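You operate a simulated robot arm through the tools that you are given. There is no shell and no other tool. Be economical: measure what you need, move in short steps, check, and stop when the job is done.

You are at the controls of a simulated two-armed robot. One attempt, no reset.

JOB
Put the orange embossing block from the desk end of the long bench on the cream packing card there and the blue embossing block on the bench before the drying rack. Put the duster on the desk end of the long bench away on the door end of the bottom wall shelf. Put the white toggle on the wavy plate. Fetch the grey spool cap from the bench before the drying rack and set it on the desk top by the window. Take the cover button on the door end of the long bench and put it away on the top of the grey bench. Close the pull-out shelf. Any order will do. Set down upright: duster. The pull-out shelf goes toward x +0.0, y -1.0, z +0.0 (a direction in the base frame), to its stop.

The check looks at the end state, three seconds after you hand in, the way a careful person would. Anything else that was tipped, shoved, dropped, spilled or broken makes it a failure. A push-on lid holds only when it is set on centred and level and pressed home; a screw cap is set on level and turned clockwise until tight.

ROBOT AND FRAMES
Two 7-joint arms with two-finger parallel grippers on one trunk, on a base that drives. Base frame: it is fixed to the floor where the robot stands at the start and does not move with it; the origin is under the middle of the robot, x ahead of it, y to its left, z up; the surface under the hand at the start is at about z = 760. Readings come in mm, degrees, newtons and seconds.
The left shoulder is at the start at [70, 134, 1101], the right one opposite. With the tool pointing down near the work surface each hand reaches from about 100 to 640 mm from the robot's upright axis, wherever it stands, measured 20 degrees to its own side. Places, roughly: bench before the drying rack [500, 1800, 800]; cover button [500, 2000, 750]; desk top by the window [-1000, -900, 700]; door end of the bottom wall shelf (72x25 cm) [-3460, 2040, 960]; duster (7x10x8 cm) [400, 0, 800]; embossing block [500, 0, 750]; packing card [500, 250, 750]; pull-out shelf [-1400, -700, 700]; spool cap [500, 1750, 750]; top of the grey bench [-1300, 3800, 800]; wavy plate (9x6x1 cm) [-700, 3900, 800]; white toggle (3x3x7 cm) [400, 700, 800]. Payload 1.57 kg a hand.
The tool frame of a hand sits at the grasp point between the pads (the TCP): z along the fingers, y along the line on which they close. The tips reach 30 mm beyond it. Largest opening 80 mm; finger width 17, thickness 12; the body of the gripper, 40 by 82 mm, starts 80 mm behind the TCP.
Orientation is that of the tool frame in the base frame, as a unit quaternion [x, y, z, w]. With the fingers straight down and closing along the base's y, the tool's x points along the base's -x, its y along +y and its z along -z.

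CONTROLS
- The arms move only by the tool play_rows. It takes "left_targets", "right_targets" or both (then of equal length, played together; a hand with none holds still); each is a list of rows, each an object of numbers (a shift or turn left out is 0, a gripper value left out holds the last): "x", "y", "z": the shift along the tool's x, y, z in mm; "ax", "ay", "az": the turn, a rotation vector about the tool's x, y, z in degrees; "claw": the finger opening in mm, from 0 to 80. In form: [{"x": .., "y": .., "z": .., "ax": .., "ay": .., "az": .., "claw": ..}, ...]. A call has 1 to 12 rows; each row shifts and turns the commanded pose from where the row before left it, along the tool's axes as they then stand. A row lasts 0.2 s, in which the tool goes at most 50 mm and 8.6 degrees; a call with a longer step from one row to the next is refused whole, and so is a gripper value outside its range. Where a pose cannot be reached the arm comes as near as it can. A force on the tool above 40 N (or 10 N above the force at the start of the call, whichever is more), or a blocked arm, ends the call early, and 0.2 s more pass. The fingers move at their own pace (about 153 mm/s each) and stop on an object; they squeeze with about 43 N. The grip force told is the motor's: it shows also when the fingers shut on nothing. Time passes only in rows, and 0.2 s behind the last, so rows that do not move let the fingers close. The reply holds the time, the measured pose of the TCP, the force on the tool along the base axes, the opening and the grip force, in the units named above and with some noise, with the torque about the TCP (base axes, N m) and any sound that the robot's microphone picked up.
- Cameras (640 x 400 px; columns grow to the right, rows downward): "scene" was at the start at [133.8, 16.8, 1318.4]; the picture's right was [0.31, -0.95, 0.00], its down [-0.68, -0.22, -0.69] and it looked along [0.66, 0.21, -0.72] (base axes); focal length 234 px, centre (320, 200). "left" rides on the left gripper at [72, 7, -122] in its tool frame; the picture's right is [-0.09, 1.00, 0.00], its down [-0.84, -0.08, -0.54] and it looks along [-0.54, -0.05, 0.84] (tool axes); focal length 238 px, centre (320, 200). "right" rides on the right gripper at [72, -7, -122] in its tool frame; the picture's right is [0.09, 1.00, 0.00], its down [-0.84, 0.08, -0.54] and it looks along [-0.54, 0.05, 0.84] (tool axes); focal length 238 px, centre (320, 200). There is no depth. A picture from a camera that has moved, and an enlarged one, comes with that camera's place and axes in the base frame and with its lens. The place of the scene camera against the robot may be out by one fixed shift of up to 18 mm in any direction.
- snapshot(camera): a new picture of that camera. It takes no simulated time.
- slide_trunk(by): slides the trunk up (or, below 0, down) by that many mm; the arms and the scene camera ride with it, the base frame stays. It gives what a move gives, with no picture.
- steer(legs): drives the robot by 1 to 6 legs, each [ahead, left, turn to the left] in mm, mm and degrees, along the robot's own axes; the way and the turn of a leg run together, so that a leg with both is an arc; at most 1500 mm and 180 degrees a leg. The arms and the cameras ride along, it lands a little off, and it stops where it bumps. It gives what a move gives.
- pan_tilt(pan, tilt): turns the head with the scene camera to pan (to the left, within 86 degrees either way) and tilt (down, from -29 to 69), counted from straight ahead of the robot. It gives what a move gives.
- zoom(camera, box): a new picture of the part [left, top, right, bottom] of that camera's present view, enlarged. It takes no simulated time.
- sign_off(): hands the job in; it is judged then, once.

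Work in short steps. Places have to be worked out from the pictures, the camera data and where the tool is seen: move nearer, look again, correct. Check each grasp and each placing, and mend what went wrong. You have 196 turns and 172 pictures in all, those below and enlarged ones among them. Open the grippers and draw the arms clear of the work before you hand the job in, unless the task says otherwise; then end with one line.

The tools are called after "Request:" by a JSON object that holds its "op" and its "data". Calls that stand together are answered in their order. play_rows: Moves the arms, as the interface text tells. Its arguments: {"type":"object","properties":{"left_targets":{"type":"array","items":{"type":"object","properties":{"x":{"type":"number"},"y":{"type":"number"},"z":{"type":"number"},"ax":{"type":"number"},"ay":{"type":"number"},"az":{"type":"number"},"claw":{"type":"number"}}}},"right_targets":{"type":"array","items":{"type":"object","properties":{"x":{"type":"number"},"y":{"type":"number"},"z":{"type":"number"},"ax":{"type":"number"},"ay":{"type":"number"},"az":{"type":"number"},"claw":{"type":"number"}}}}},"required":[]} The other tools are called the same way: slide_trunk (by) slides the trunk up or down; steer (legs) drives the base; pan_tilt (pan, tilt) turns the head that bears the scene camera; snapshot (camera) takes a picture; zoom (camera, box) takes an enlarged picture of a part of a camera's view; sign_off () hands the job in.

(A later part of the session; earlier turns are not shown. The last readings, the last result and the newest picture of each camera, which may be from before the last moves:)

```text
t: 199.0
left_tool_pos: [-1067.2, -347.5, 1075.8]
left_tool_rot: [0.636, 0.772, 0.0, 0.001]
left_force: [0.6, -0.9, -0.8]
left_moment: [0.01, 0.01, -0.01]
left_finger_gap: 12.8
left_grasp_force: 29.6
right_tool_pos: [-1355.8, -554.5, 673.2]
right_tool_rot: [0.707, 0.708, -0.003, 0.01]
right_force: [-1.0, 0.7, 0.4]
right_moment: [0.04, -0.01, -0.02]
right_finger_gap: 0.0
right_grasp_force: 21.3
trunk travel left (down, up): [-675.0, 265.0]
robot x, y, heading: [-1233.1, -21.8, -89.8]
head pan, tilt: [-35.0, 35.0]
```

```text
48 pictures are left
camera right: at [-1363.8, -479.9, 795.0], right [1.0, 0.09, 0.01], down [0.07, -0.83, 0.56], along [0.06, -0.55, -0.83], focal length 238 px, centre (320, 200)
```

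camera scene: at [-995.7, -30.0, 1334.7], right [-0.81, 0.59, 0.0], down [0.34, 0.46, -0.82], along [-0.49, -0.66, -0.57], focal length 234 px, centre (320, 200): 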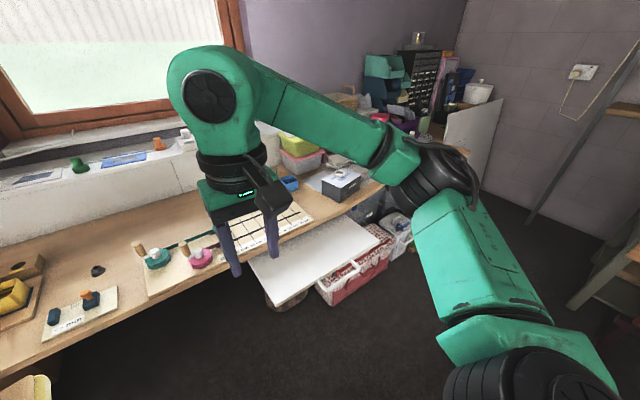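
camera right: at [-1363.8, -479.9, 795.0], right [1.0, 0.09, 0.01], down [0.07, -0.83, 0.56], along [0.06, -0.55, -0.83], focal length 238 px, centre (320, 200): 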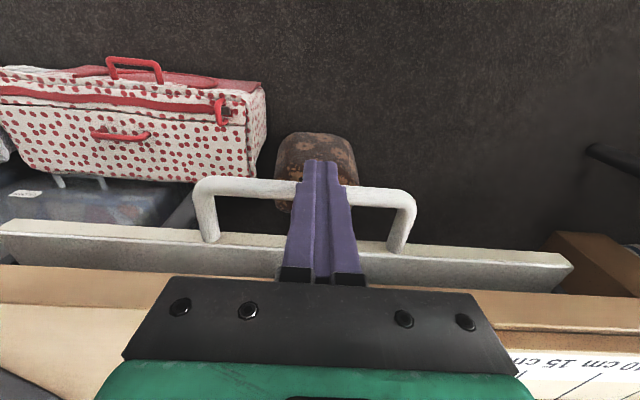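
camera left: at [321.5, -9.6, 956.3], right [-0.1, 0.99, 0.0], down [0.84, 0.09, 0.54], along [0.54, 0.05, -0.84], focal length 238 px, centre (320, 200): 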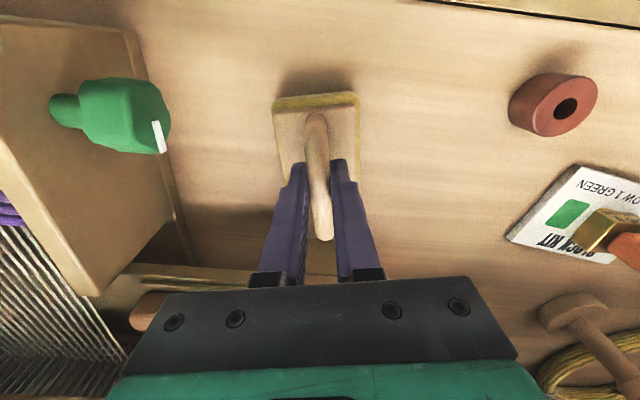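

Still sliding freely. I raise 8 mm for clearance over the desk top and continue gently to the stop.

Request:
{"op": "play_rows", "data": {"right_targets": [{"z": -8}, {"x": -5}, {"x": -5}, {"x": -5}, {"x": -5}, {"x": -5}, {"x": -5}, {"x": -5}, {"x": -5}, {}]}}

Request:
{"op": "snapshot", "data": {"camera": "right"}}

```text
t: 200.1
left_tool_pos: [-1067.4, -345.4, 1076.0]
left_tool_rot: [0.637, 0.771, -0.002, 0.001]
left_force: [0.3, -1.0, -1.0]
left_moment: [0.04, 0.01, -0.02]
left_finger_gap: 12.7
left_grasp_force: 29.8
right_tool_pos: [-1357.4, -558.6, 679.1]
right_tool_rot: [0.707, 0.708, 0.006, -0.003]
right_force: [0.0, 17.8, 6.4]
right_moment: [0.48, -0.02, 0.03]
right_finger_gap: 0.0
right_grasp_force: 21.3
trunk travel left (down, up): [-675.0, 265.0]
robot x, y, heading: [-1235.5, -23.4, -90.0]
head pan, tilt: [-35.0, 35.0]
stopped in row 5 (right hand): the force on the tool passed its limit at 44 N (the readings are from after the stop); the commanded pose is now the measured one
```

```text
47 pictures are left
camera right: at [-1363.1, -487.7, 802.4], right [1.0, 0.09, 0.01], down [0.08, -0.84, 0.53], along [0.06, -0.53, -0.85], focal length 238 px, centre (320, 200)
```

right: 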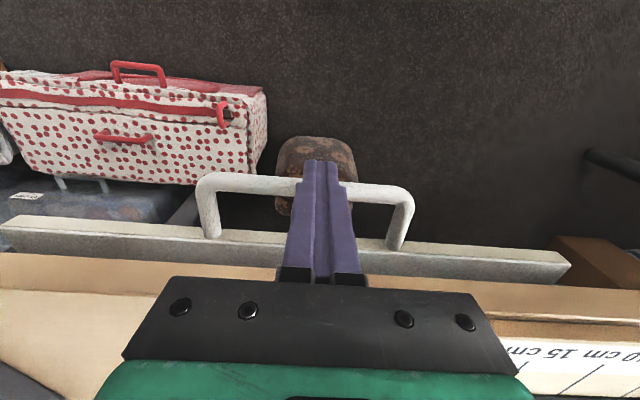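

The reaction is at handle height (~27 mm below TCP), so the shelf hit its stop. I confirm with one more gentle push.

Request:
{"op": "play_rows", "data": {"right_targets": [{"x": -4}, {"x": -4}, {}]}}

Request:
{"op": "play_rows", "data": {"right_targets": [{"x": 15}, {"x": 25}, {"x": 40}, {"x": 45}, {"x": 45}, {"z": -45}, {"z": -45}, {"z": -45}, {"z": -45}, {"z": -45}, {"z": -45}, {"z": -45}]}}

Request:
{"op": "pan_tilt", "data": {"pan": -15, "tilt": 45}}

Request:
{"op": "snapshot", "data": {"camera": "scene"}}

```text
t: 200.7
left_tool_pos: [-1066.8, -344.7, 1076.7]
left_tool_rot: [0.636, 0.771, -0.002, 0.001]
left_force: [0.0, -0.2, -1.6]
left_moment: [0.03, -0.03, -0.01]
left_finger_gap: 12.7
left_grasp_force: 29.7
right_tool_pos: [-1356.2, -559.6, 676.6]
right_tool_rot: [0.706, 0.708, 0.011, -0.008]
right_force: [0.8, 16.8, 6.3]
right_moment: [0.37, 0.01, -0.03]
right_finger_gap: 0.3
right_grasp_force: 20.7
trunk travel left (down, up): [-675.0, 265.0]
robot x, y, heading: [-1234.5, -20.5, -89.9]
head pan, tilt: [-35.0, 35.0]
stopped in row 2 (right hand): the force on the tool passed its limit at 42 N (the readings are from after the stop); the commanded pose is now the measured one
```

```text
t: 203.3
left_tool_pos: [-1068.0, -346.4, 1075.6]
left_tool_rot: [0.635, 0.772, -0.001, 0.0]
left_force: [0.9, -0.8, -0.5]
left_moment: [0.01, 0.02, -0.02]
left_finger_gap: 13.0
left_grasp_force: 30.3
right_tool_pos: [-1360.1, -400.6, 994.9]
right_tool_rot: [0.706, 0.708, 0.009, -0.007]
right_force: [0.0, -0.3, 0.6]
right_moment: [0.01, 0.01, 0.0]
right_finger_gap: 0.0
right_grasp_force: 21.1
trunk travel left (down, up): [-675.0, 265.0]
robot x, y, heading: [-1236.6, -20.8, -89.8]
head pan, tilt: [-35.0, 35.0]
```

```text
t: 204.1
left_tool_pos: [-1067.2, -347.1, 1076.3]
left_tool_rot: [0.636, 0.772, -0.001, 0.0]
left_force: [0.4, 0.2, -0.1]
left_moment: [-0.02, 0.02, 0.0]
left_finger_gap: 12.8
left_grasp_force: 29.5
right_tool_pos: [-1360.2, -401.7, 994.6]
right_tool_rot: [0.706, 0.708, 0.008, -0.006]
right_force: [0.2, 0.8, 0.6]
right_moment: [0.0, -0.01, 0.0]
right_finger_gap: 0.2
right_grasp_force: 21.4
trunk travel left (down, up): [-675.0, 265.0]
robot x, y, heading: [-1237.9, -23.6, -89.8]
head pan, tilt: [-15.0, 45.0]
```

```text
46 pictures are left
camera scene: at [-1248.1, -157.7, 1319.9], right [-0.97, 0.26, 0.0], down [0.18, 0.68, -0.71], along [-0.18, -0.68, -0.71], focal length 234 px, centre (320, 200)
```

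scene: 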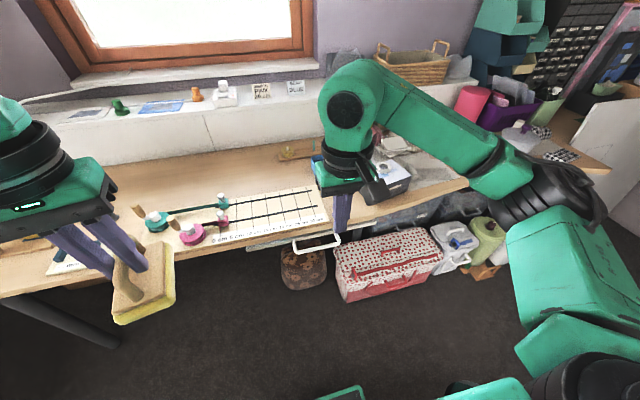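

The pull-out shelf is closed (only its handle shows). Now the duster: I back away, turn to face −x and look at the far wall.

Request:
{"op": "steer", "data": {"legs": [[-900, 0, 0], [0, 0, -90]]}}

Request:
{"op": "pan_tilt", "data": {"pan": -20, "tilt": 15}}

Request:
{"op": "snapshot", "data": {"camera": "scene"}}

```text
t: 206.5
left_tool_pos: [-1060.5, -33.9, 1078.2]
left_tool_rot: [0.627, 0.779, -0.002, 0.003]
left_force: [0.0, 0.6, -0.4]
left_moment: [-0.06, 0.01, -0.03]
left_finger_gap: 13.0
left_grasp_force: 29.8
right_tool_pos: [-1352.7, -94.7, 995.9]
right_tool_rot: [0.699, 0.715, 0.008, -0.005]
right_force: [-1.0, 0.9, 0.0]
right_moment: [-0.05, -0.01, -0.01]
right_finger_gap: 0.0
right_grasp_force: 21.5
trunk travel left (down, up): [-675.0, 265.0]
robot x, y, heading: [-1233.1, 285.1, -88.4]
head pan, tilt: [-15.0, 45.0]
stopped in leg 1: the robot was blocked; the commanded pose is now the measured one
```

```text
t: 207.4
left_tool_pos: [-1059.5, -39.9, 1075.1]
left_tool_rot: [0.627, 0.779, 0.0, 0.0]
left_force: [0.2, 0.1, -0.5]
left_moment: [0.0, -0.02, 0.0]
left_finger_gap: 12.8
left_grasp_force: 29.6
right_tool_pos: [-1352.6, -102.2, 993.6]
right_tool_rot: [0.699, 0.715, 0.01, -0.007]
right_force: [0.4, -0.3, 0.4]
right_moment: [-0.03, 0.01, -0.02]
right_finger_gap: 0.0
right_grasp_force: 21.7
trunk travel left (down, up): [-675.0, 265.0]
robot x, y, heading: [-1231.4, 282.7, -88.8]
head pan, tilt: [-20.0, 15.0]
```

```text
45 pictures are left
camera scene: at [-1255.2, 135.2, 1366.5], right [-0.95, 0.32, 0.0], down [0.08, 0.25, -0.97], along [-0.31, -0.92, -0.26], focal length 234 px, centre (320, 200)
```

scene: 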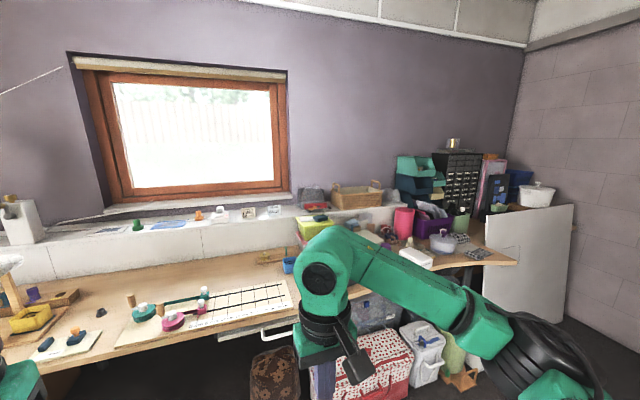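

Something behind blocked the robot. I move forward a little, and look to the side/back.

Request:
{"op": "steer", "data": {"legs": [[120, 0, 0]]}}

Request:
{"op": "pan_tilt", "data": {"pan": -86, "tilt": 35}}

Request:
{"op": "snapshot", "data": {"camera": "scene"}}

Request:
{"op": "pan_tilt", "data": {"pan": 86, "tilt": 35}}

Request:
{"op": "snapshot", "data": {"camera": "scene"}}

```text
t: 208.7
left_tool_pos: [-1057.3, -157.9, 1076.5]
left_tool_rot: [0.628, 0.778, -0.001, 0.0]
left_force: [0.0, -0.5, -0.7]
left_moment: [0.02, -0.02, 0.02]
left_finger_gap: 13.0
left_grasp_force: 29.7
right_tool_pos: [-1350.0, -220.1, 995.1]
right_tool_rot: [0.699, 0.715, 0.009, -0.006]
right_force: [0.0, -1.1, -0.1]
right_moment: [0.0, 0.01, 0.01]
right_finger_gap: 0.0
right_grasp_force: 20.9
trunk travel left (down, up): [-675.0, 265.0]
robot x, y, heading: [-1232.0, 165.0, -88.7]
head pan, tilt: [-20.0, 15.0]
```

```text
t: 210.1
left_tool_pos: [-1058.3, -160.0, 1075.3]
left_tool_rot: [0.628, 0.778, 0.0, 0.001]
left_force: [-0.3, 0.0, -1.0]
left_moment: [0.0, 0.01, 0.02]
left_finger_gap: 13.3
left_grasp_force: 30.0
right_tool_pos: [-1349.4, -220.5, 993.7]
right_tool_rot: [0.7, 0.714, 0.009, -0.007]
right_force: [0.8, -0.8, -0.6]
right_moment: [0.04, -0.01, 0.02]
right_finger_gap: 0.2
right_grasp_force: 21.8
trunk travel left (down, up): [-675.0, 265.0]
robot x, y, heading: [-1231.0, 160.0, -88.6]
head pan, tilt: [-85.9, 35.0]
```

```text
44 pictures are left
camera scene: at [-1309.8, 95.5, 1334.7], right [-0.09, 1.0, 0.0], down [0.57, 0.05, -0.82], along [-0.82, -0.08, -0.57], focal length 234 px, centre (320, 200)
```

scene: 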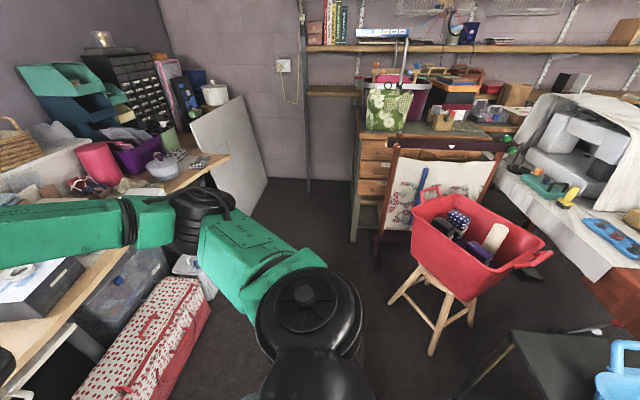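

```text
t: 212.7
left_tool_pos: [-1057.8, -159.8, 1075.3]
left_tool_rot: [0.628, 0.778, -0.001, 0.001]
left_force: [-0.7, 0.6, -1.9]
left_moment: [0.0, 0.02, 0.01]
left_finger_gap: 12.9
left_grasp_force: 29.5
right_tool_pos: [-1348.4, -220.2, 993.6]
right_tool_rot: [0.699, 0.715, 0.009, -0.007]
right_force: [-0.1, 0.8, -0.3]
right_moment: [0.02, 0.0, -0.01]
right_finger_gap: 0.2
right_grasp_force: 21.0
trunk travel left (down, up): [-675.0, 265.0]
robot x, y, heading: [-1231.1, 161.0, -88.6]
head pan, tilt: [85.9, 35.0]
```

```text
43 pictures are left
camera scene: at [-1134.2, 99.6, 1334.7], right [-0.05, -1.0, 0.0], down [-0.57, 0.03, -0.82], along [0.82, -0.04, -0.57], focal length 234 px, centre (320, 200)
```

scene: 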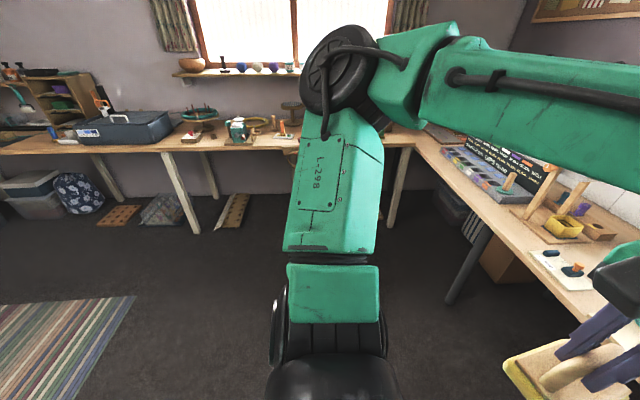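

A dark table stands in the room's middle (around (-1600,650)), so I must go around by the bench side. I move to x≈-580, turn to face +y, and look left.

Request:
{"op": "steer", "data": {"legs": [[0, 680, 0], [0, 0, 179]]}}

Request:
{"op": "pan_tilt", "data": {"pan": 45, "tilt": 25}}

Request:
{"op": "snapshot", "data": {"camera": "scene"}}

```text
t: 223.7
left_tool_pos: [-721.1, 505.7, 1075.6]
left_tool_rot: [0.768, -0.641, -0.001, -0.002]
left_force: [0.7, 0.6, -0.9]
left_moment: [-0.03, 0.01, 0.04]
left_finger_gap: 12.6
left_grasp_force: 29.8
right_tool_pos: [-427.0, 557.6, 995.5]
right_tool_rot: [-0.703, 0.711, -0.007, -0.01]
right_force: [-0.4, 0.8, 0.0]
right_moment: [0.01, 0.01, 0.0]
right_finger_gap: 0.0
right_grasp_force: 21.6
trunk travel left (down, up): [-675.0, 265.0]
robot x, y, heading: [-562.1, 179.0, 89.5]
head pan, tilt: [85.9, 35.0]
```

```text
t: 224.7
left_tool_pos: [-720.7, 504.9, 1075.5]
left_tool_rot: [0.767, -0.641, -0.002, 0.0]
left_force: [-1.2, -0.6, -0.6]
left_moment: [-0.04, 0.01, 0.0]
left_finger_gap: 12.8
left_grasp_force: 30.1
right_tool_pos: [-428.2, 557.2, 994.2]
right_tool_rot: [-0.703, 0.711, -0.007, -0.009]
right_force: [0.5, 0.4, 0.5]
right_moment: [-0.03, 0.0, 0.01]
right_finger_gap: 0.3
right_grasp_force: 21.4
trunk travel left (down, up): [-675.0, 265.0]
robot x, y, heading: [-559.3, 175.1, 89.6]
head pan, tilt: [45.0, 25.0]
```

```text
42 pictures are left
camera scene: at [-615.5, 285.2, 1350.4], right [0.71, 0.7, 0.0], down [0.3, -0.3, -0.91], along [-0.64, 0.65, -0.42], focal length 234 px, centre (320, 200)
```

scene: 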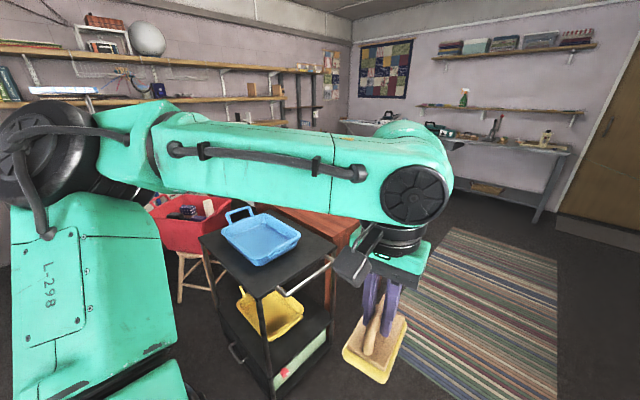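

A black trolley is what I touched; it looks in order. I zoom on the far-wall shelves and the trolley.

Request:
{"op": "zoom", "data": {"camera": "scene", "box": [120, 40, 360, 190]}}

Request:
{"op": "zoom", "data": {"camera": "scene", "box": [140, 190, 440, 400]}}

```text
2.67 times, centred on (240, 115) of scene
camera zoom: at [-615.5, 285.2, 1350.4], right [0.71, 0.7, 0.0], down [0.3, -0.3, -0.91], along [-0.64, 0.65, -0.42], focal length 625 px, centre (533, 427)
```

zoom: 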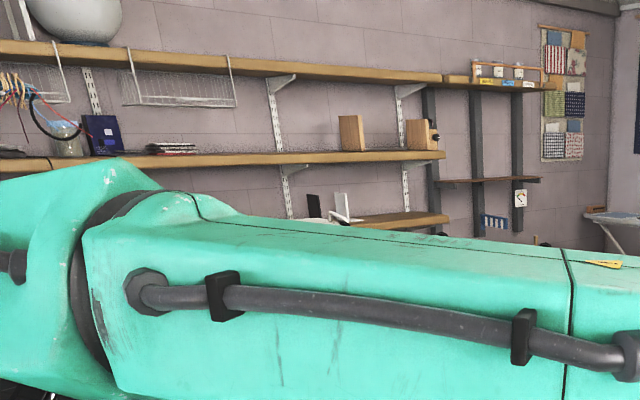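

```text
1.90 times, centred on (290, 295) of scene
camera zoom: at [-615.5, 285.2, 1350.4], right [0.71, 0.7, 0.0], down [0.3, -0.3, -0.91], along [-0.64, 0.65, -0.42], focal length 446 px, centre (377, 19)
```

zoom: 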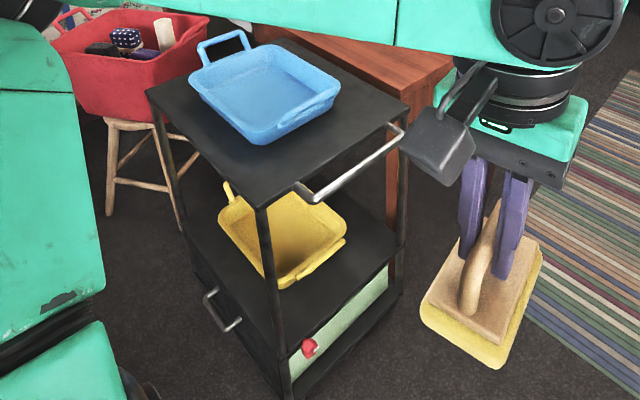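

The lowest shelf (z≈960) lies at the far wall. I drive +y to about 2150, turn to face −x and look at it.

Request:
{"op": "steer", "data": {"legs": [[1000, 0, 0], [950, 0, 0], [0, 0, 90]]}}

Request:
{"op": "pan_tilt", "data": {"pan": 0, "tilt": 18}}

Request:
{"op": "snapshot", "data": {"camera": "scene"}}

```text
t: 238.4
left_tool_pos: [-895.6, 1982.0, 1076.5]
left_tool_rot: [0.995, 0.102, -0.001, 0.0]
left_force: [-0.2, 0.4, -1.1]
left_moment: [0.01, -0.05, -0.02]
left_finger_gap: 12.8
left_grasp_force: 29.9
right_tool_pos: [-952.7, 2274.0, 994.3]
right_tool_rot: [1.0, 0.006, 0.012, 0.002]
right_force: [-1.2, -0.7, 0.7]
right_moment: [-0.01, -0.02, 0.0]
right_finger_gap: 0.0
right_grasp_force: 21.5
trunk travel left (down, up): [-675.0, 265.0]
robot x, y, heading: [-569.7, 2151.1, -179.0]
head pan, tilt: [45.0, 25.0]
```

```text
t: 239.5
left_tool_pos: [-894.3, 1980.9, 1074.3]
left_tool_rot: [0.995, 0.102, -0.001, -0.001]
left_force: [-0.7, -0.8, -1.3]
left_moment: [-0.01, 0.0, 0.01]
left_finger_gap: 13.0
left_grasp_force: 29.7
right_tool_pos: [-952.1, 2274.5, 994.0]
right_tool_rot: [1.0, 0.006, 0.011, 0.002]
right_force: [-0.4, -1.0, -0.1]
right_moment: [0.0, 0.0, -0.04]
right_finger_gap: 0.0
right_grasp_force: 21.3
trunk travel left (down, up): [-675.0, 265.0]
robot x, y, heading: [-572.6, 2152.4, -179.4]
head pan, tilt: [0.0, 18.0]
```

```text
39 pictures are left
camera scene: at [-707.2, 2141.2, 1361.8], right [-0.01, 1.0, 0.0], down [0.31, 0.0, -0.95], along [-0.95, -0.01, -0.31], focal length 234 px, centre (320, 200)
```

scene: 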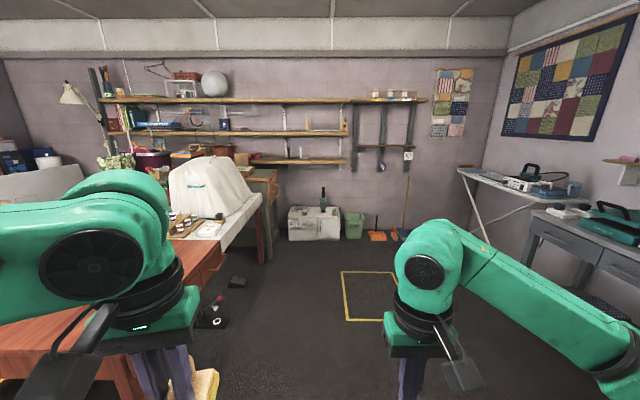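

I zoom on the bottom shelf.

Request:
{"op": "zoom", "data": {"camera": "scene", "box": [230, 90, 390, 190]}}

```text
4.00 times, centred on (310, 140) of scene
camera zoom: at [-707.2, 2141.2, 1361.8], right [-0.01, 1.0, 0.0], down [0.31, 0.0, -0.95], along [-0.95, -0.01, -0.31], focal length 938 px, centre (360, 440)
```

zoom: 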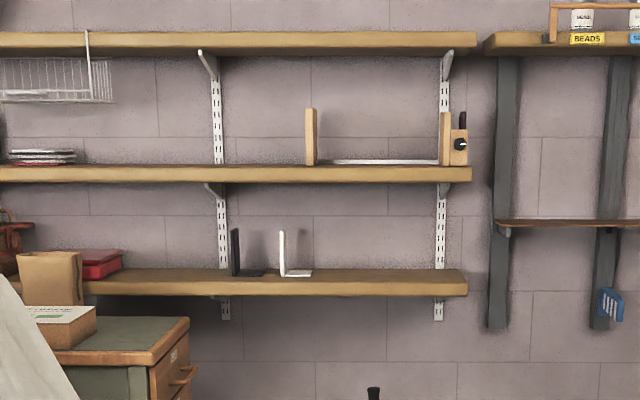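

The bottom shelf is free at y 1990–2410, but only ~270 mm below the next shelf: a vertical hand will not fit. I'll set the duster on the free bench spot near (400,1865) and regrip it with the hand tilted. Driving back to the bench.

Request:
{"op": "steer", "data": {"legs": [[0, 0, -179.5], [0, -440, 0], [560, 0, 0]]}}

Request:
{"op": "snapshot", "data": {"camera": "left"}}

```text
t: 252.3
left_tool_pos: [320.9, 1901.5, 1074.9]
left_tool_rot: [-0.105, 0.995, 0.0, 0.002]
left_force: [0.5, -0.4, -0.4]
left_moment: [-0.01, 0.01, -0.02]
left_finger_gap: 13.0
left_grasp_force: 29.5
right_tool_pos: [380.3, 1610.1, 994.2]
right_tool_rot: [-0.008, 1.0, 0.002, -0.011]
right_force: [0.6, 0.5, -0.6]
right_moment: [-0.01, -0.02, 0.0]
right_finger_gap: 0.2
right_grasp_force: 21.3
trunk travel left (down, up): [-675.0, 265.0]
robot x, y, heading: [0.2, 1728.2, 1.0]
head pan, tilt: [0.0, 18.0]
```

```text
37 pictures are left
camera left: at [250.0, 1892.2, 1198.4], right [-0.12, 0.99, 0.0], down [0.83, 0.1, 0.54], along [0.54, 0.06, -0.84], focal length 238 px, centre (320, 200)
```

left: 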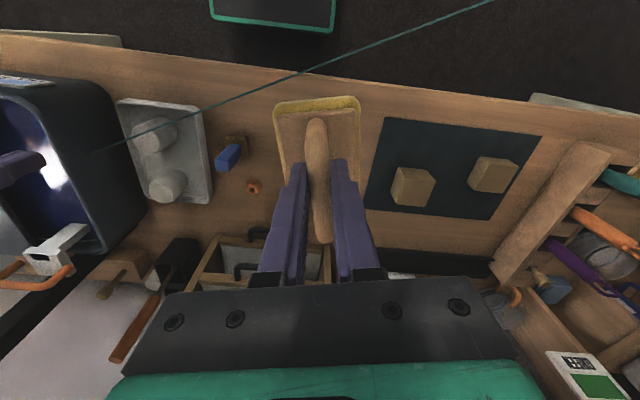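

Spot (400,1893) between blue block and mat is free. I move the duster over it and lower to z≈845.

Request:
{"op": "play_rows", "data": {"left_targets": [{"x": -38, "y": -12}, {"x": -38, "y": -12}, {"z": 46}, {"z": 46}, {"z": 46}, {"z": 46}, {"z": 44}, {}]}}

Request:
{"op": "play_rows", "data": {"left_targets": [{"z": 3}, {"z": 3}, {"z": 3}, {"z": 2}, {"z": 2}, {}]}}

Request:
{"op": "snapshot", "data": {"camera": "left"}}

```text
t: 254.1
left_tool_pos: [399.0, 1892.6, 845.6]
left_tool_rot: [-0.104, 0.995, 0.0, 0.0]
left_force: [-0.5, -0.6, -1.4]
left_moment: [-0.02, 0.01, -0.02]
left_finger_gap: 12.9
left_grasp_force: 29.5
right_tool_pos: [381.2, 1609.9, 994.7]
right_tool_rot: [-0.009, 1.0, 0.001, -0.011]
right_force: [-0.3, -0.3, 0.3]
right_moment: [0.03, -0.01, 0.0]
right_finger_gap: 0.1
right_grasp_force: 21.4
trunk travel left (down, up): [-675.0, 265.0]
robot x, y, heading: [-1.0, 1728.3, 1.1]
head pan, tilt: [0.0, 18.0]
```

```text
t: 255.5
left_tool_pos: [400.5, 1893.0, 834.9]
left_tool_rot: [-0.104, 0.995, 0.0, 0.001]
left_force: [0.3, -0.8, -1.5]
left_moment: [-0.01, 0.01, 0.02]
left_finger_gap: 12.8
left_grasp_force: 29.4
right_tool_pos: [381.7, 1609.5, 994.9]
right_tool_rot: [-0.009, 1.0, 0.002, -0.011]
right_force: [0.8, 0.4, 0.2]
right_moment: [-0.02, 0.0, -0.01]
right_finger_gap: 0.0
right_grasp_force: 21.3
trunk travel left (down, up): [-675.0, 265.0]
robot x, y, heading: [-2.1, 1727.5, 1.4]
head pan, tilt: [0.0, 18.0]
```

```text
36 pictures are left
camera left: at [329.2, 1884.4, 957.3], right [-0.12, 0.99, 0.0], down [0.83, 0.1, 0.54], along [0.54, 0.06, -0.84], focal length 238 px, centre (320, 200)
```

left: 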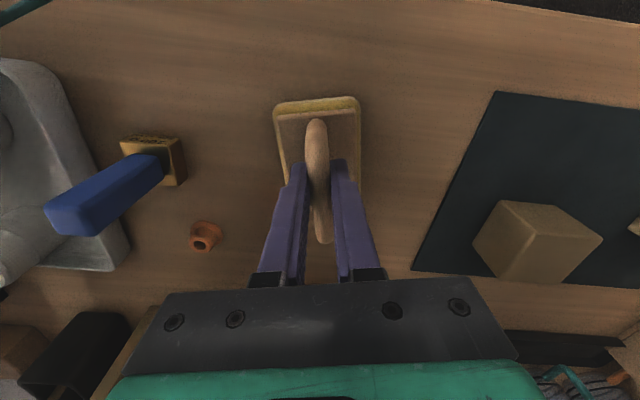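

Lower 2 mm, release slightly, tilt the hand 40° about the bar (fingers forward), and regrip.

Request:
{"op": "play_rows", "data": {"left_targets": [{"z": 2}, {"claw": 30}, {}, {"ay": -8}, {"ay": -8}, {"ay": -8}, {"ay": -8}, {"ay": -8}, {}, {}]}}

Request:
{"op": "snapshot", "data": {"camera": "left"}}

Request:
{"op": "pan_tilt", "data": {"pan": 15, "tilt": 45}}

Request:
{"op": "snapshot", "data": {"camera": "scene"}}

```text
t: 257.7
left_tool_pos: [419.1, 1950.3, 846.9]
left_tool_rot: [-0.099, 0.934, 0.037, 0.34]
left_force: [-0.4, 0.3, -0.1]
left_moment: [-0.01, 0.0, -0.01]
left_finger_gap: 30.0
left_grasp_force: 0.0
left hand out of reach, approached as far as the arm can: row 7, 8
right_tool_pos: [381.9, 1609.1, 994.6]
right_tool_rot: [-0.008, 1.0, 0.002, -0.011]
right_force: [0.1, 0.2, 0.1]
right_moment: [-0.01, -0.04, 0.01]
right_finger_gap: 0.0
right_grasp_force: 20.8
trunk travel left (down, up): [-675.0, 265.0]
robot x, y, heading: [-1.4, 1729.9, 0.9]
head pan, tilt: [0.0, 18.0]
```

```text
35 pictures are left
camera left: at [286.9, 1927.2, 894.9], right [-0.14, 0.99, 0.06], down [0.3, -0.01, 0.95], along [0.94, 0.15, -0.3], focal length 238 px, centre (320, 200)
```

left: 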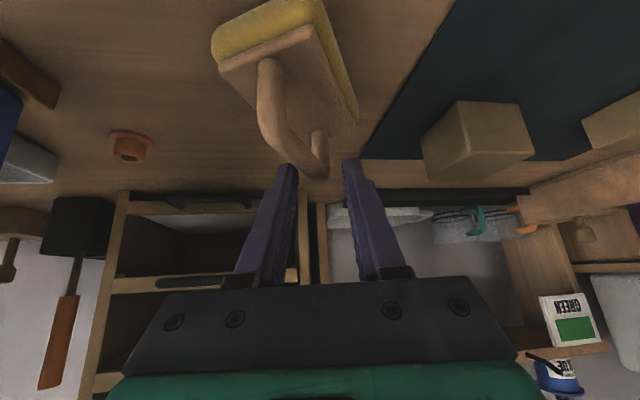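

```text
t: 258.6
left_tool_pos: [418.3, 1949.5, 847.2]
left_tool_rot: [-0.098, 0.934, 0.036, 0.341]
left_force: [-0.3, -0.3, 1.3]
left_moment: [-0.02, -0.01, -0.02]
left_finger_gap: 30.0
left_grasp_force: 0.1
right_tool_pos: [380.9, 1608.6, 992.7]
right_tool_rot: [-0.008, 1.0, 0.002, -0.012]
right_force: [-0.4, 0.5, 0.1]
right_moment: [0.02, 0.03, -0.03]
right_finger_gap: 0.0
right_grasp_force: 21.4
trunk travel left (down, up): [-675.0, 265.0]
robot x, y, heading: [-1.0, 1732.0, 1.0]
head pan, tilt: [15.0, 45.0]
```

```text
34 pictures are left
camera scene: at [134.0, 1744.5, 1319.9], right [0.28, -0.96, 0.0], down [-0.68, -0.2, -0.71], along [0.68, 0.2, -0.71], focal length 234 px, centre (320, 200)
```

scene: 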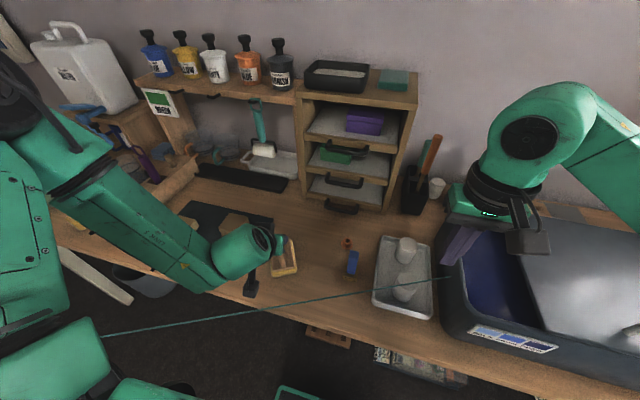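

The arm was too folded, so the hand slid aside, but the duster still stands. I retreat along the fingers, back the robot up 150 mm, and look again.

Request:
{"op": "play_rows", "data": {"left_targets": [{"z": -20}, {"z": -25}, {"z": -30}, {}]}}

Request:
{"op": "steer", "data": {"legs": [[-150, 0, -1]]}}

Request:
{"op": "snapshot", "data": {"camera": "left"}}

```text
t: 259.6
left_tool_pos: [428.8, 1953.6, 866.1]
left_tool_rot: [-0.098, 0.935, 0.035, 0.34]
left_force: [0.1, -0.4, 0.7]
left_moment: [0.0, 0.0, 0.02]
left_finger_gap: 30.1
left_grasp_force: 0.1
left hand out of reach, approached as far as the arm can: row 1, 2, 3
right_tool_pos: [381.8, 1609.9, 994.8]
right_tool_rot: [-0.009, 1.0, 0.001, -0.012]
right_force: [0.0, 0.4, 0.1]
right_moment: [-0.02, -0.01, 0.0]
right_finger_gap: 0.1
right_grasp_force: 21.6
trunk travel left (down, up): [-675.0, 265.0]
robot x, y, heading: [-4.7, 1731.2, 1.2]
head pan, tilt: [15.0, 45.0]
```

```text
t: 261.0
left_tool_pos: [284.3, 1944.0, 865.0]
left_tool_rot: [-0.091, 0.935, 0.032, 0.34]
left_force: [0.4, -0.2, 0.5]
left_moment: [-0.02, -0.04, 0.01]
left_finger_gap: 30.0
left_grasp_force: 0.0
right_tool_pos: [231.7, 1601.6, 993.9]
right_tool_rot: [-0.002, 1.0, 0.001, -0.011]
right_force: [0.2, 0.5, 0.1]
right_moment: [0.01, 0.0, -0.01]
right_finger_gap: 0.0
right_grasp_force: 21.2
trunk travel left (down, up): [-675.0, 265.0]
robot x, y, heading: [-150.9, 1726.0, 0.3]
head pan, tilt: [15.0, 45.0]
```

```text
33 pictures are left
camera left: at [152.7, 1925.2, 912.7], right [-0.12, 0.99, 0.06], down [0.3, -0.02, 0.95], along [0.95, 0.14, -0.3], focal length 238 px, centre (320, 200)
```

left: 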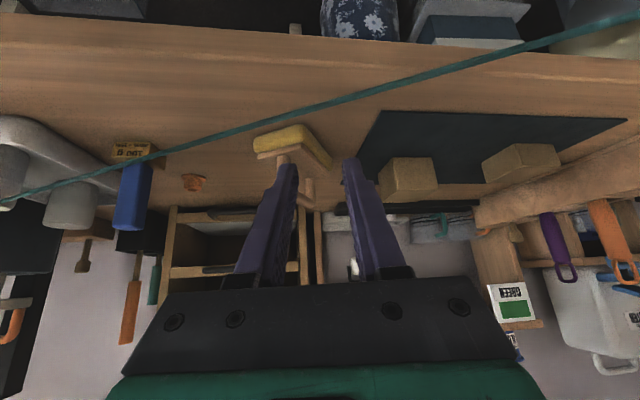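

Request:
{"op": "play_rows", "data": {"left_targets": [{"z": -30}, {"z": -30}, {"z": -30}, {}]}}

Request:
{"op": "snapshot", "data": {"camera": "scene"}}

```text
t: 262.0
left_tool_pos: [295.4, 1949.9, 890.6]
left_tool_rot: [-0.091, 0.935, 0.033, 0.34]
left_force: [0.5, 0.3, -0.6]
left_moment: [-0.04, 0.02, -0.02]
left_finger_gap: 30.0
left_grasp_force: 0.0
left hand out of reach, approached as far as the arm can: row 1, 2, 3
right_tool_pos: [230.9, 1601.6, 994.9]
right_tool_rot: [-0.002, 1.0, 0.002, -0.011]
right_force: [-0.3, 0.6, 0.2]
right_moment: [0.02, 0.02, -0.01]
right_finger_gap: 0.0
right_grasp_force: 21.3
trunk travel left (down, up): [-675.0, 265.0]
robot x, y, heading: [-152.3, 1728.3, 0.3]
head pan, tilt: [15.0, 45.0]
```

```text
32 pictures are left
camera scene: at [-13.7, 1741.1, 1319.8], right [0.26, -0.96, 0.0], down [-0.68, -0.19, -0.71], along [0.68, 0.19, -0.71], focal length 234 px, centre (320, 200)
```

scene: 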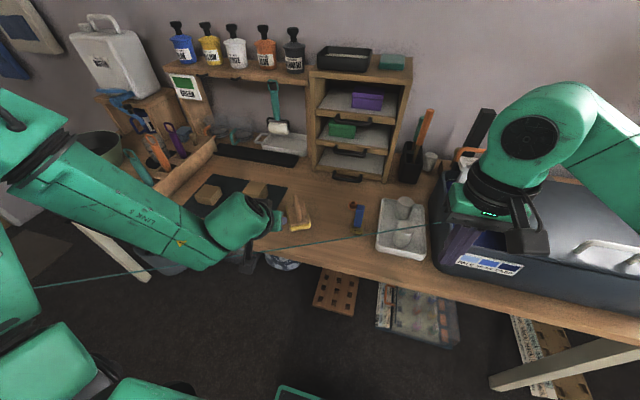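

Request:
{"op": "zoom", "data": {"camera": "scene", "box": [240, 170, 380, 260]}}

```text
4.44 times, centred on (310, 215) of scene
camera zoom: at [-13.7, 1741.1, 1319.8], right [0.26, -0.96, 0.0], down [-0.68, -0.19, -0.71], along [0.68, 0.19, -0.71], focal length 1042 px, centre (364, 133)
```

zoom: 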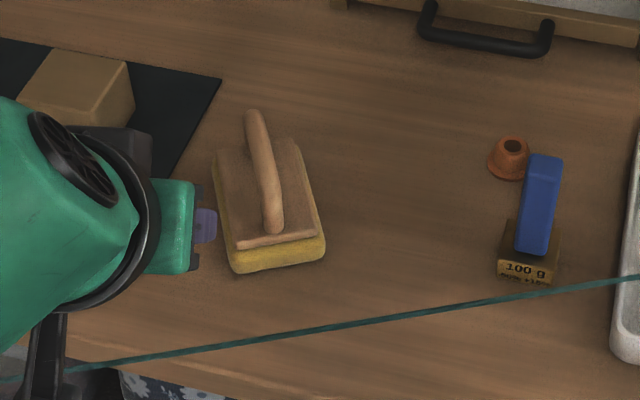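

The duster stands upright at ≈(408,1934), yaw ≈27°. I set the tilted hand's yaw to match and bring it to a pre-grasp point behind/above the handle.

Request:
{"op": "play_rows", "data": {"left_targets": [{"x": -23, "y": -24, "z": 23}, {"x": -23, "y": -25, "z": 23}, {"ax": -4.8, "az": -5.75}, {"ax": -4.8, "az": -5.75, "claw": 45}, {}, {}]}}

Request:
{"op": "snapshot", "data": {"camera": "left"}}

Request:
{"op": "zoom", "data": {"camera": "scene", "box": [220, 160, 380, 260]}}

```text
t: 263.4
left_tool_pos: [367.6, 1913.8, 883.7]
left_tool_rot: [-0.213, 0.915, 0.076, 0.334]
left_force: [0.0, 0.6, 0.0]
left_moment: [0.01, 0.02, -0.02]
left_finger_gap: 44.8
left_grasp_force: 0.1
right_tool_pos: [232.4, 1603.2, 994.4]
right_tool_rot: [-0.001, 1.0, 0.002, -0.011]
right_force: [-0.6, -0.6, 0.4]
right_moment: [-0.03, -0.03, 0.0]
right_finger_gap: 0.3
right_grasp_force: 21.4
trunk travel left (down, up): [-675.0, 265.0]
robot x, y, heading: [-150.6, 1730.1, 0.2]
head pan, tilt: [15.0, 45.0]
```

```text
30 pictures are left
camera left: at [245.6, 1859.8, 931.4], right [-0.38, 0.92, 0.06], down [0.3, 0.06, 0.95], along [0.88, 0.38, -0.3], focal length 238 px, centre (320, 200)
```

left: 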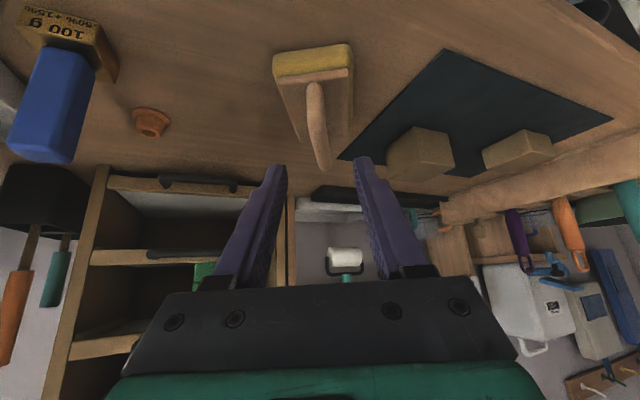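

```text
4.00 times, centred on (300, 210) of scene
camera zoom: at [-14.2, 1741.1, 1319.9], right [0.26, -0.96, 0.0], down [-0.68, -0.19, -0.71], along [0.68, 0.19, -0.71], focal length 938 px, centre (400, 160)
```

zoom: 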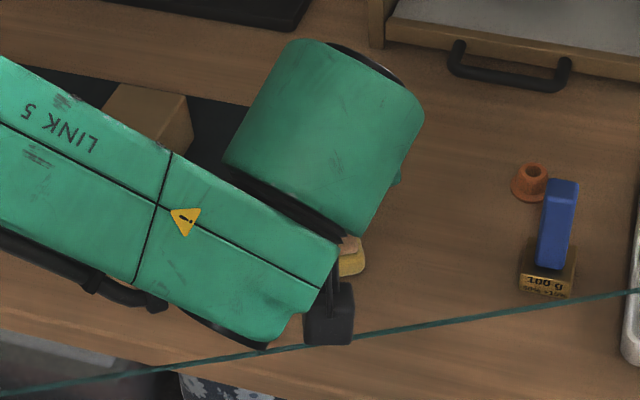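

Hand and handle are aligned. I advance 70 mm along the fingers to straddle the bar and close.

Request:
{"op": "play_rows", "data": {"left_targets": [{"z": 25}, {"z": 25}, {"z": 20}, {}, {"claw": 5}, {}, {}]}}

Request:
{"op": "snapshot", "data": {"camera": "left"}}

```text
t: 265.0
left_tool_pos: [407.2, 1933.5, 831.2]
left_tool_rot: [-0.213, 0.915, 0.076, 0.333]
left_force: [0.5, -0.9, 0.5]
left_moment: [0.02, 0.02, 0.01]
left_finger_gap: 12.9
left_grasp_force: 29.9
right_tool_pos: [231.0, 1600.3, 994.3]
right_tool_rot: [-0.002, 1.0, 0.002, -0.013]
right_force: [0.8, 0.6, 0.3]
right_moment: [0.03, 0.02, 0.0]
right_finger_gap: 0.2
right_grasp_force: 21.3
trunk travel left (down, up): [-675.0, 265.0]
robot x, y, heading: [-151.9, 1727.0, 0.3]
head pan, tilt: [15.0, 45.0]
```

```text
28 pictures are left
camera left: at [285.5, 1879.1, 878.9], right [-0.37, 0.93, 0.06], down [0.3, 0.06, 0.95], along [0.88, 0.37, -0.3], focal length 238 px, centre (320, 200)
```

left: 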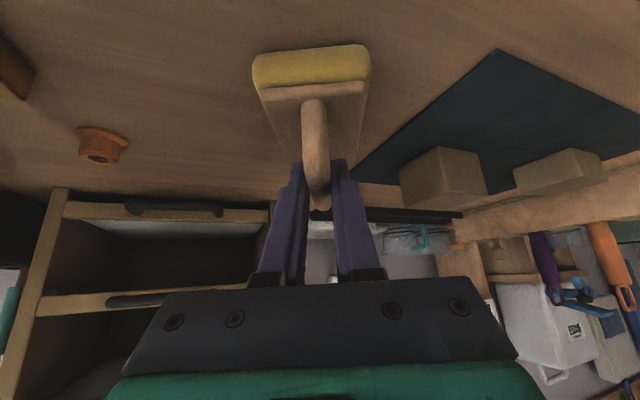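

Regripped at 40° tilt. I raise everything with the trunk (+255), keeping the arm posture.

Request:
{"op": "slide_trunk", "data": {"by": 255}}

Request:
{"op": "snapshot", "data": {"camera": "left"}}

```text
t: 267.6
left_tool_pos: [408.1, 1932.7, 1086.3]
left_tool_rot: [-0.213, 0.915, 0.076, 0.333]
left_force: [-0.2, 0.1, -0.1]
left_moment: [0.0, 0.01, 0.01]
left_finger_gap: 13.0
left_grasp_force: 29.3
right_tool_pos: [231.4, 1602.1, 1249.0]
right_tool_rot: [-0.002, 1.0, 0.001, -0.011]
right_force: [0.5, -0.2, -0.7]
right_moment: [0.03, 0.05, -0.06]
right_finger_gap: 0.1
right_grasp_force: 21.6
trunk travel left (down, up): [-930.0, 10.0]
robot x, y, heading: [-150.1, 1725.4, 0.3]
head pan, tilt: [15.0, 45.0]
```

```text
27 pictures are left
camera left: at [285.8, 1879.2, 1133.9], right [-0.38, 0.93, 0.06], down [0.3, 0.06, 0.95], along [0.88, 0.37, -0.3], focal length 238 px, centre (320, 200)
```

left: 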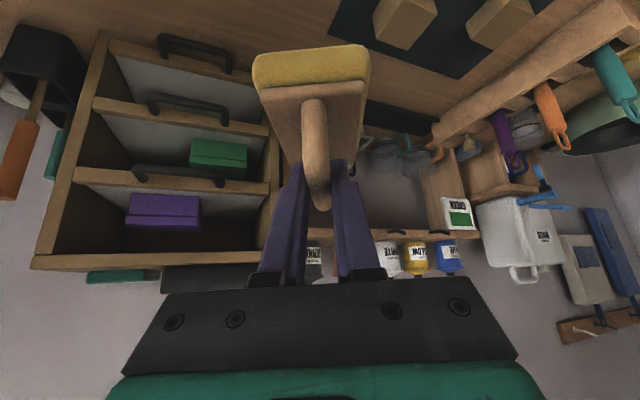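

I back off, turn to face −x, shift to y≈2375 and drive toward the shelf.

Request:
{"op": "steer", "data": {"legs": [[-450, 0, 0], [0, 0, 179.7], [0, -650, 0], [1500, 0, 0], [400, 0, 0]]}}

Request:
{"op": "pan_tilt", "data": {"pan": 15, "tilt": 25}}

Request:
{"op": "snapshot", "data": {"camera": "scene"}}

```text
t: 289.8
left_tool_pos: [-3031.4, 2157.9, 1087.1]
left_tool_rot: [0.915, 0.214, -0.334, 0.076]
left_force: [-0.2, 0.1, -0.1]
left_moment: [0.0, 0.02, 0.02]
left_finger_gap: 12.7
left_grasp_force: 30.0
right_tool_pos: [-2854.1, 2489.7, 1250.2]
right_tool_rot: [1.0, 0.002, 0.011, 0.001]
right_force: [-0.3, 0.5, 0.4]
right_moment: [-0.02, -0.02, -0.02]
right_finger_gap: 0.0
right_grasp_force: 21.2
trunk travel left (down, up): [-930.0, 10.0]
robot x, y, heading: [-2473.6, 2367.1, -179.5]
head pan, tilt: [15.0, 45.0]
```

```text
t: 290.7
left_tool_pos: [-3032.9, 2157.9, 1085.3]
left_tool_rot: [0.915, 0.212, -0.333, 0.076]
left_force: [0.6, -0.4, -0.7]
left_moment: [-0.03, -0.01, -0.02]
left_finger_gap: 13.0
left_grasp_force: 29.7
right_tool_pos: [-2856.6, 2489.2, 1248.7]
right_tool_rot: [1.0, 0.002, 0.011, 0.003]
right_force: [-0.9, 0.3, -0.4]
right_moment: [0.0, -0.01, 0.0]
right_finger_gap: 0.1
right_grasp_force: 21.5
trunk travel left (down, up): [-930.0, 10.0]
robot x, y, heading: [-2477.0, 2363.0, -179.9]
head pan, tilt: [15.0, 25.0]
```

```text
26 pictures are left
camera scene: at [-2608.5, 2331.0, 1605.3], right [-0.26, 0.96, 0.0], down [0.41, 0.11, -0.91], along [-0.87, -0.24, -0.42], focal length 234 px, centre (320, 200)
```

scene: 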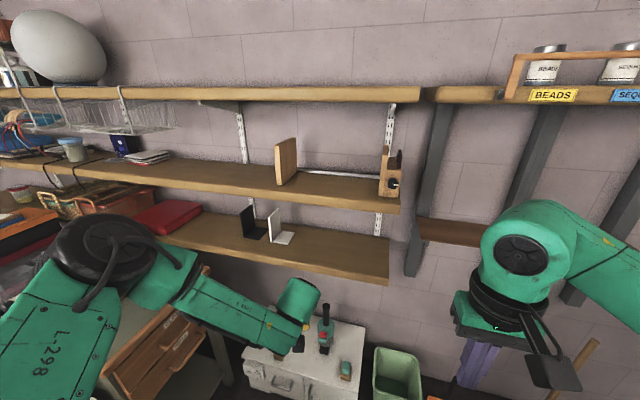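

The shelf's free part is y 1950–2396, front edge x≈-3345, z≈968; next shelf bottom z≈1231. To keep the wrist outside, I turn right 27° so the duster's long axis points into the shelf, then stage in front of it.

Request:
{"op": "steer", "data": {"legs": [[0, 0, -27], [39, 320, 0]]}}

Request:
{"op": "pan_tilt", "data": {"pan": 30, "tilt": 40}}

Request:
{"op": "snapshot", "data": {"camera": "scene"}}

Request:
{"op": "snapshot", "data": {"camera": "left"}}

```text
t: 294.1
left_tool_pos: [-3239.7, 2174.8, 1086.5]
left_tool_rot: [0.939, -0.008, -0.343, -0.004]
left_force: [0.8, -0.2, -0.2]
left_moment: [0.0, -0.02, 0.02]
left_finger_gap: 13.0
left_grasp_force: 30.3
right_tool_pos: [-2932.2, 2388.2, 1249.6]
right_tool_rot: [0.973, -0.232, 0.01, 0.005]
right_force: [0.4, 0.5, -0.7]
right_moment: [-0.02, -0.01, 0.01]
right_finger_gap: 0.0
right_grasp_force: 20.8
trunk travel left (down, up): [-930.0, 10.0]
robot x, y, heading: [-2654.2, 2099.7, 153.2]
head pan, tilt: [15.0, 25.0]
```

```text
t: 294.9
left_tool_pos: [-3241.5, 2173.0, 1085.5]
left_tool_rot: [0.94, -0.007, -0.342, -0.004]
left_force: [-0.2, 0.6, -0.6]
left_moment: [0.03, -0.01, -0.04]
left_finger_gap: 13.1
left_grasp_force: 30.1
right_tool_pos: [-2934.2, 2386.1, 1248.6]
right_tool_rot: [0.973, -0.232, 0.01, 0.004]
right_force: [-0.3, -0.4, -0.5]
right_moment: [-0.02, -0.02, -0.04]
right_finger_gap: 0.0
right_grasp_force: 21.5
trunk travel left (down, up): [-930.0, 10.0]
robot x, y, heading: [-2649.3, 2102.6, 153.4]
head pan, tilt: [30.0, 40.0]
```

```text
25 pictures are left
camera scene: at [-2774.2, 2110.4, 1582.1], right [-0.06, 1.0, 0.0], down [0.64, 0.04, -0.77], along [-0.77, -0.04, -0.64], focal length 234 px, centre (320, 200)
```

scene: 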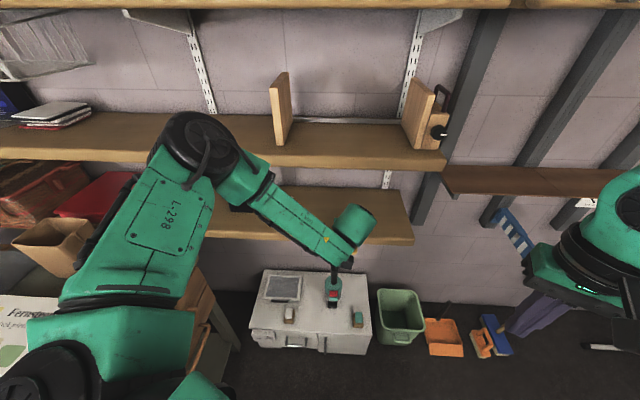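

```text
24 pictures are left
camera left: at [-3106.6, 2162.0, 1133.9], right [-0.09, -0.99, 0.06], down [-0.29, 0.08, 0.95], along [-0.95, 0.07, -0.3], focal length 238 px, centre (320, 200)
```

left: 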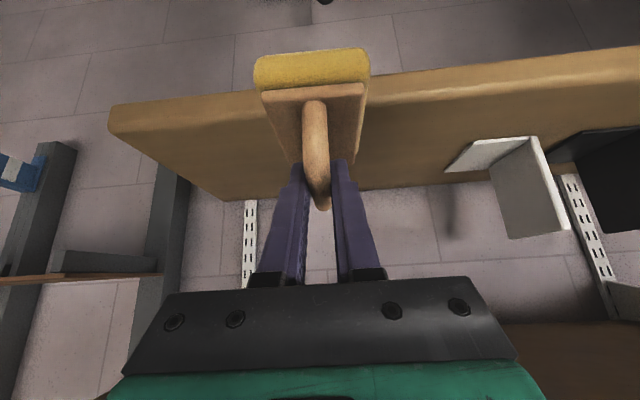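

I lower the trunk 28 mm and ease in: base 95 mm toward −x first.

Request:
{"op": "slide_trunk", "data": {"by": -28}}

Request:
{"op": "steer", "data": {"legs": [[85, 42, 0]]}}

Request:
{"op": "snapshot", "data": {"camera": "scene"}}

Request:
{"op": "snapshot", "data": {"camera": "left"}}

```text
t: 295.6
left_tool_pos: [-3241.3, 2172.8, 1057.1]
left_tool_rot: [0.94, -0.007, -0.342, -0.004]
left_force: [-0.5, -0.5, -1.1]
left_moment: [0.03, -0.02, -0.04]
left_finger_gap: 13.0
left_grasp_force: 29.5
right_tool_pos: [-2933.4, 2386.5, 1221.3]
right_tool_rot: [0.973, -0.231, 0.011, 0.004]
right_force: [0.0, 0.0, 0.2]
right_moment: [0.01, -0.02, 0.0]
right_finger_gap: 0.1
right_grasp_force: 21.8
trunk travel left (down, up): [-902.0, 38.0]
robot x, y, heading: [-2648.5, 2100.3, 153.1]
head pan, tilt: [30.0, 40.0]
```

```text
t: 296.8
left_tool_pos: [-3329.7, 2174.4, 1060.3]
left_tool_rot: [0.939, -0.008, -0.344, -0.005]
left_force: [0.3, -0.3, -1.0]
left_moment: [0.01, 0.03, 0.0]
left_finger_gap: 13.0
left_grasp_force: 29.4
right_tool_pos: [-3022.0, 2387.8, 1223.7]
right_tool_rot: [0.973, -0.232, 0.008, 0.004]
right_force: [0.8, 0.6, 0.2]
right_moment: [0.01, 0.03, 0.0]
right_finger_gap: 0.1
right_grasp_force: 21.0
trunk travel left (down, up): [-902.0, 38.0]
robot x, y, heading: [-2743.6, 2101.0, 153.1]
head pan, tilt: [30.0, 40.0]
```

```text
23 pictures are left
camera scene: at [-2860.7, 2111.6, 1554.8], right [-0.06, 1.0, 0.0], down [0.64, 0.04, -0.77], along [-0.77, -0.04, -0.64], focal length 234 px, centre (320, 200)
```

scene: 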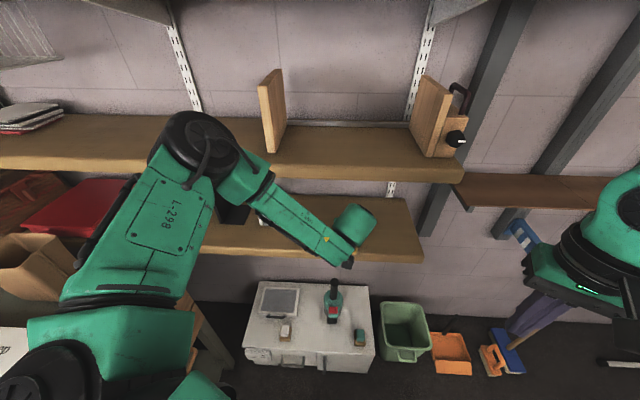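

```text
22 pictures are left
camera left: at [-3195.3, 2163.6, 1108.4], right [-0.09, -0.99, 0.06], down [-0.29, 0.08, 0.95], along [-0.95, 0.07, -0.29], focal length 238 px, centre (320, 200)
```

left: 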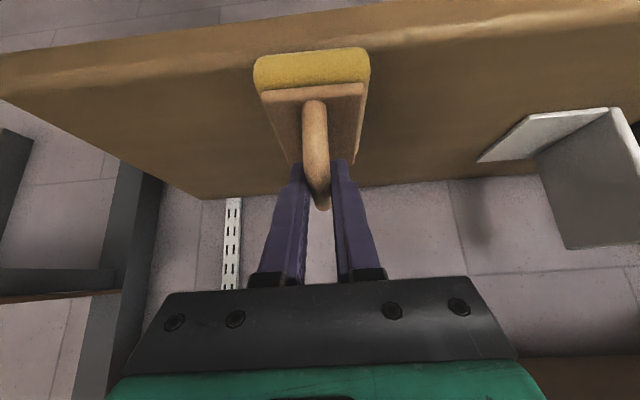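

Clear so far. The arm now extends 65 mm forward over the shelf.

Request:
{"op": "play_rows", "data": {"left_targets": [{"x": -17, "z": 14}, {"x": -17, "z": 14}, {"x": -16, "z": 14}, {}]}}

Request:
{"op": "snapshot", "data": {"camera": "scene"}}

Request:
{"op": "snapshot", "data": {"camera": "left"}}

```text
t: 297.8
left_tool_pos: [-3394.4, 2159.5, 1069.1]
left_tool_rot: [0.94, -0.007, -0.341, -0.005]
left_force: [0.1, 0.0, -0.7]
left_moment: [-0.01, 0.0, 0.0]
left_finger_gap: 12.8
left_grasp_force: 29.9
left hand out of reach, approached as far as the arm can: row 1, 2, 3
right_tool_pos: [-3027.7, 2387.6, 1222.5]
right_tool_rot: [0.972, -0.233, 0.011, 0.004]
right_force: [0.2, 0.3, -0.9]
right_moment: [-0.01, -0.01, 0.04]
right_finger_gap: 0.0
right_grasp_force: 21.3
trunk travel left (down, up): [-902.0, 38.0]
robot x, y, heading: [-2746.4, 2097.9, 153.2]
head pan, tilt: [30.0, 40.0]
```

```text
21 pictures are left
camera scene: at [-2868.9, 2111.7, 1554.0], right [-0.06, 1.0, 0.0], down [0.64, 0.04, -0.77], along [-0.76, -0.04, -0.64], focal length 234 px, centre (320, 200)
```

scene: 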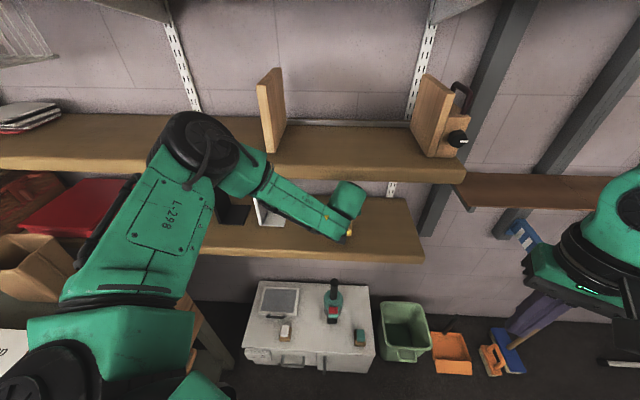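

```text
20 pictures are left
camera left: at [-3260.0, 2149.3, 1117.3], right [-0.09, -0.99, 0.05], down [-0.29, 0.08, 0.95], along [-0.95, 0.07, -0.3], focal length 238 px, centre (320, 200)
```

left: 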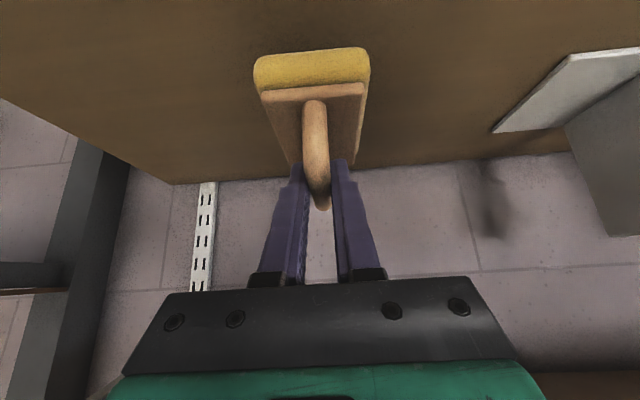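

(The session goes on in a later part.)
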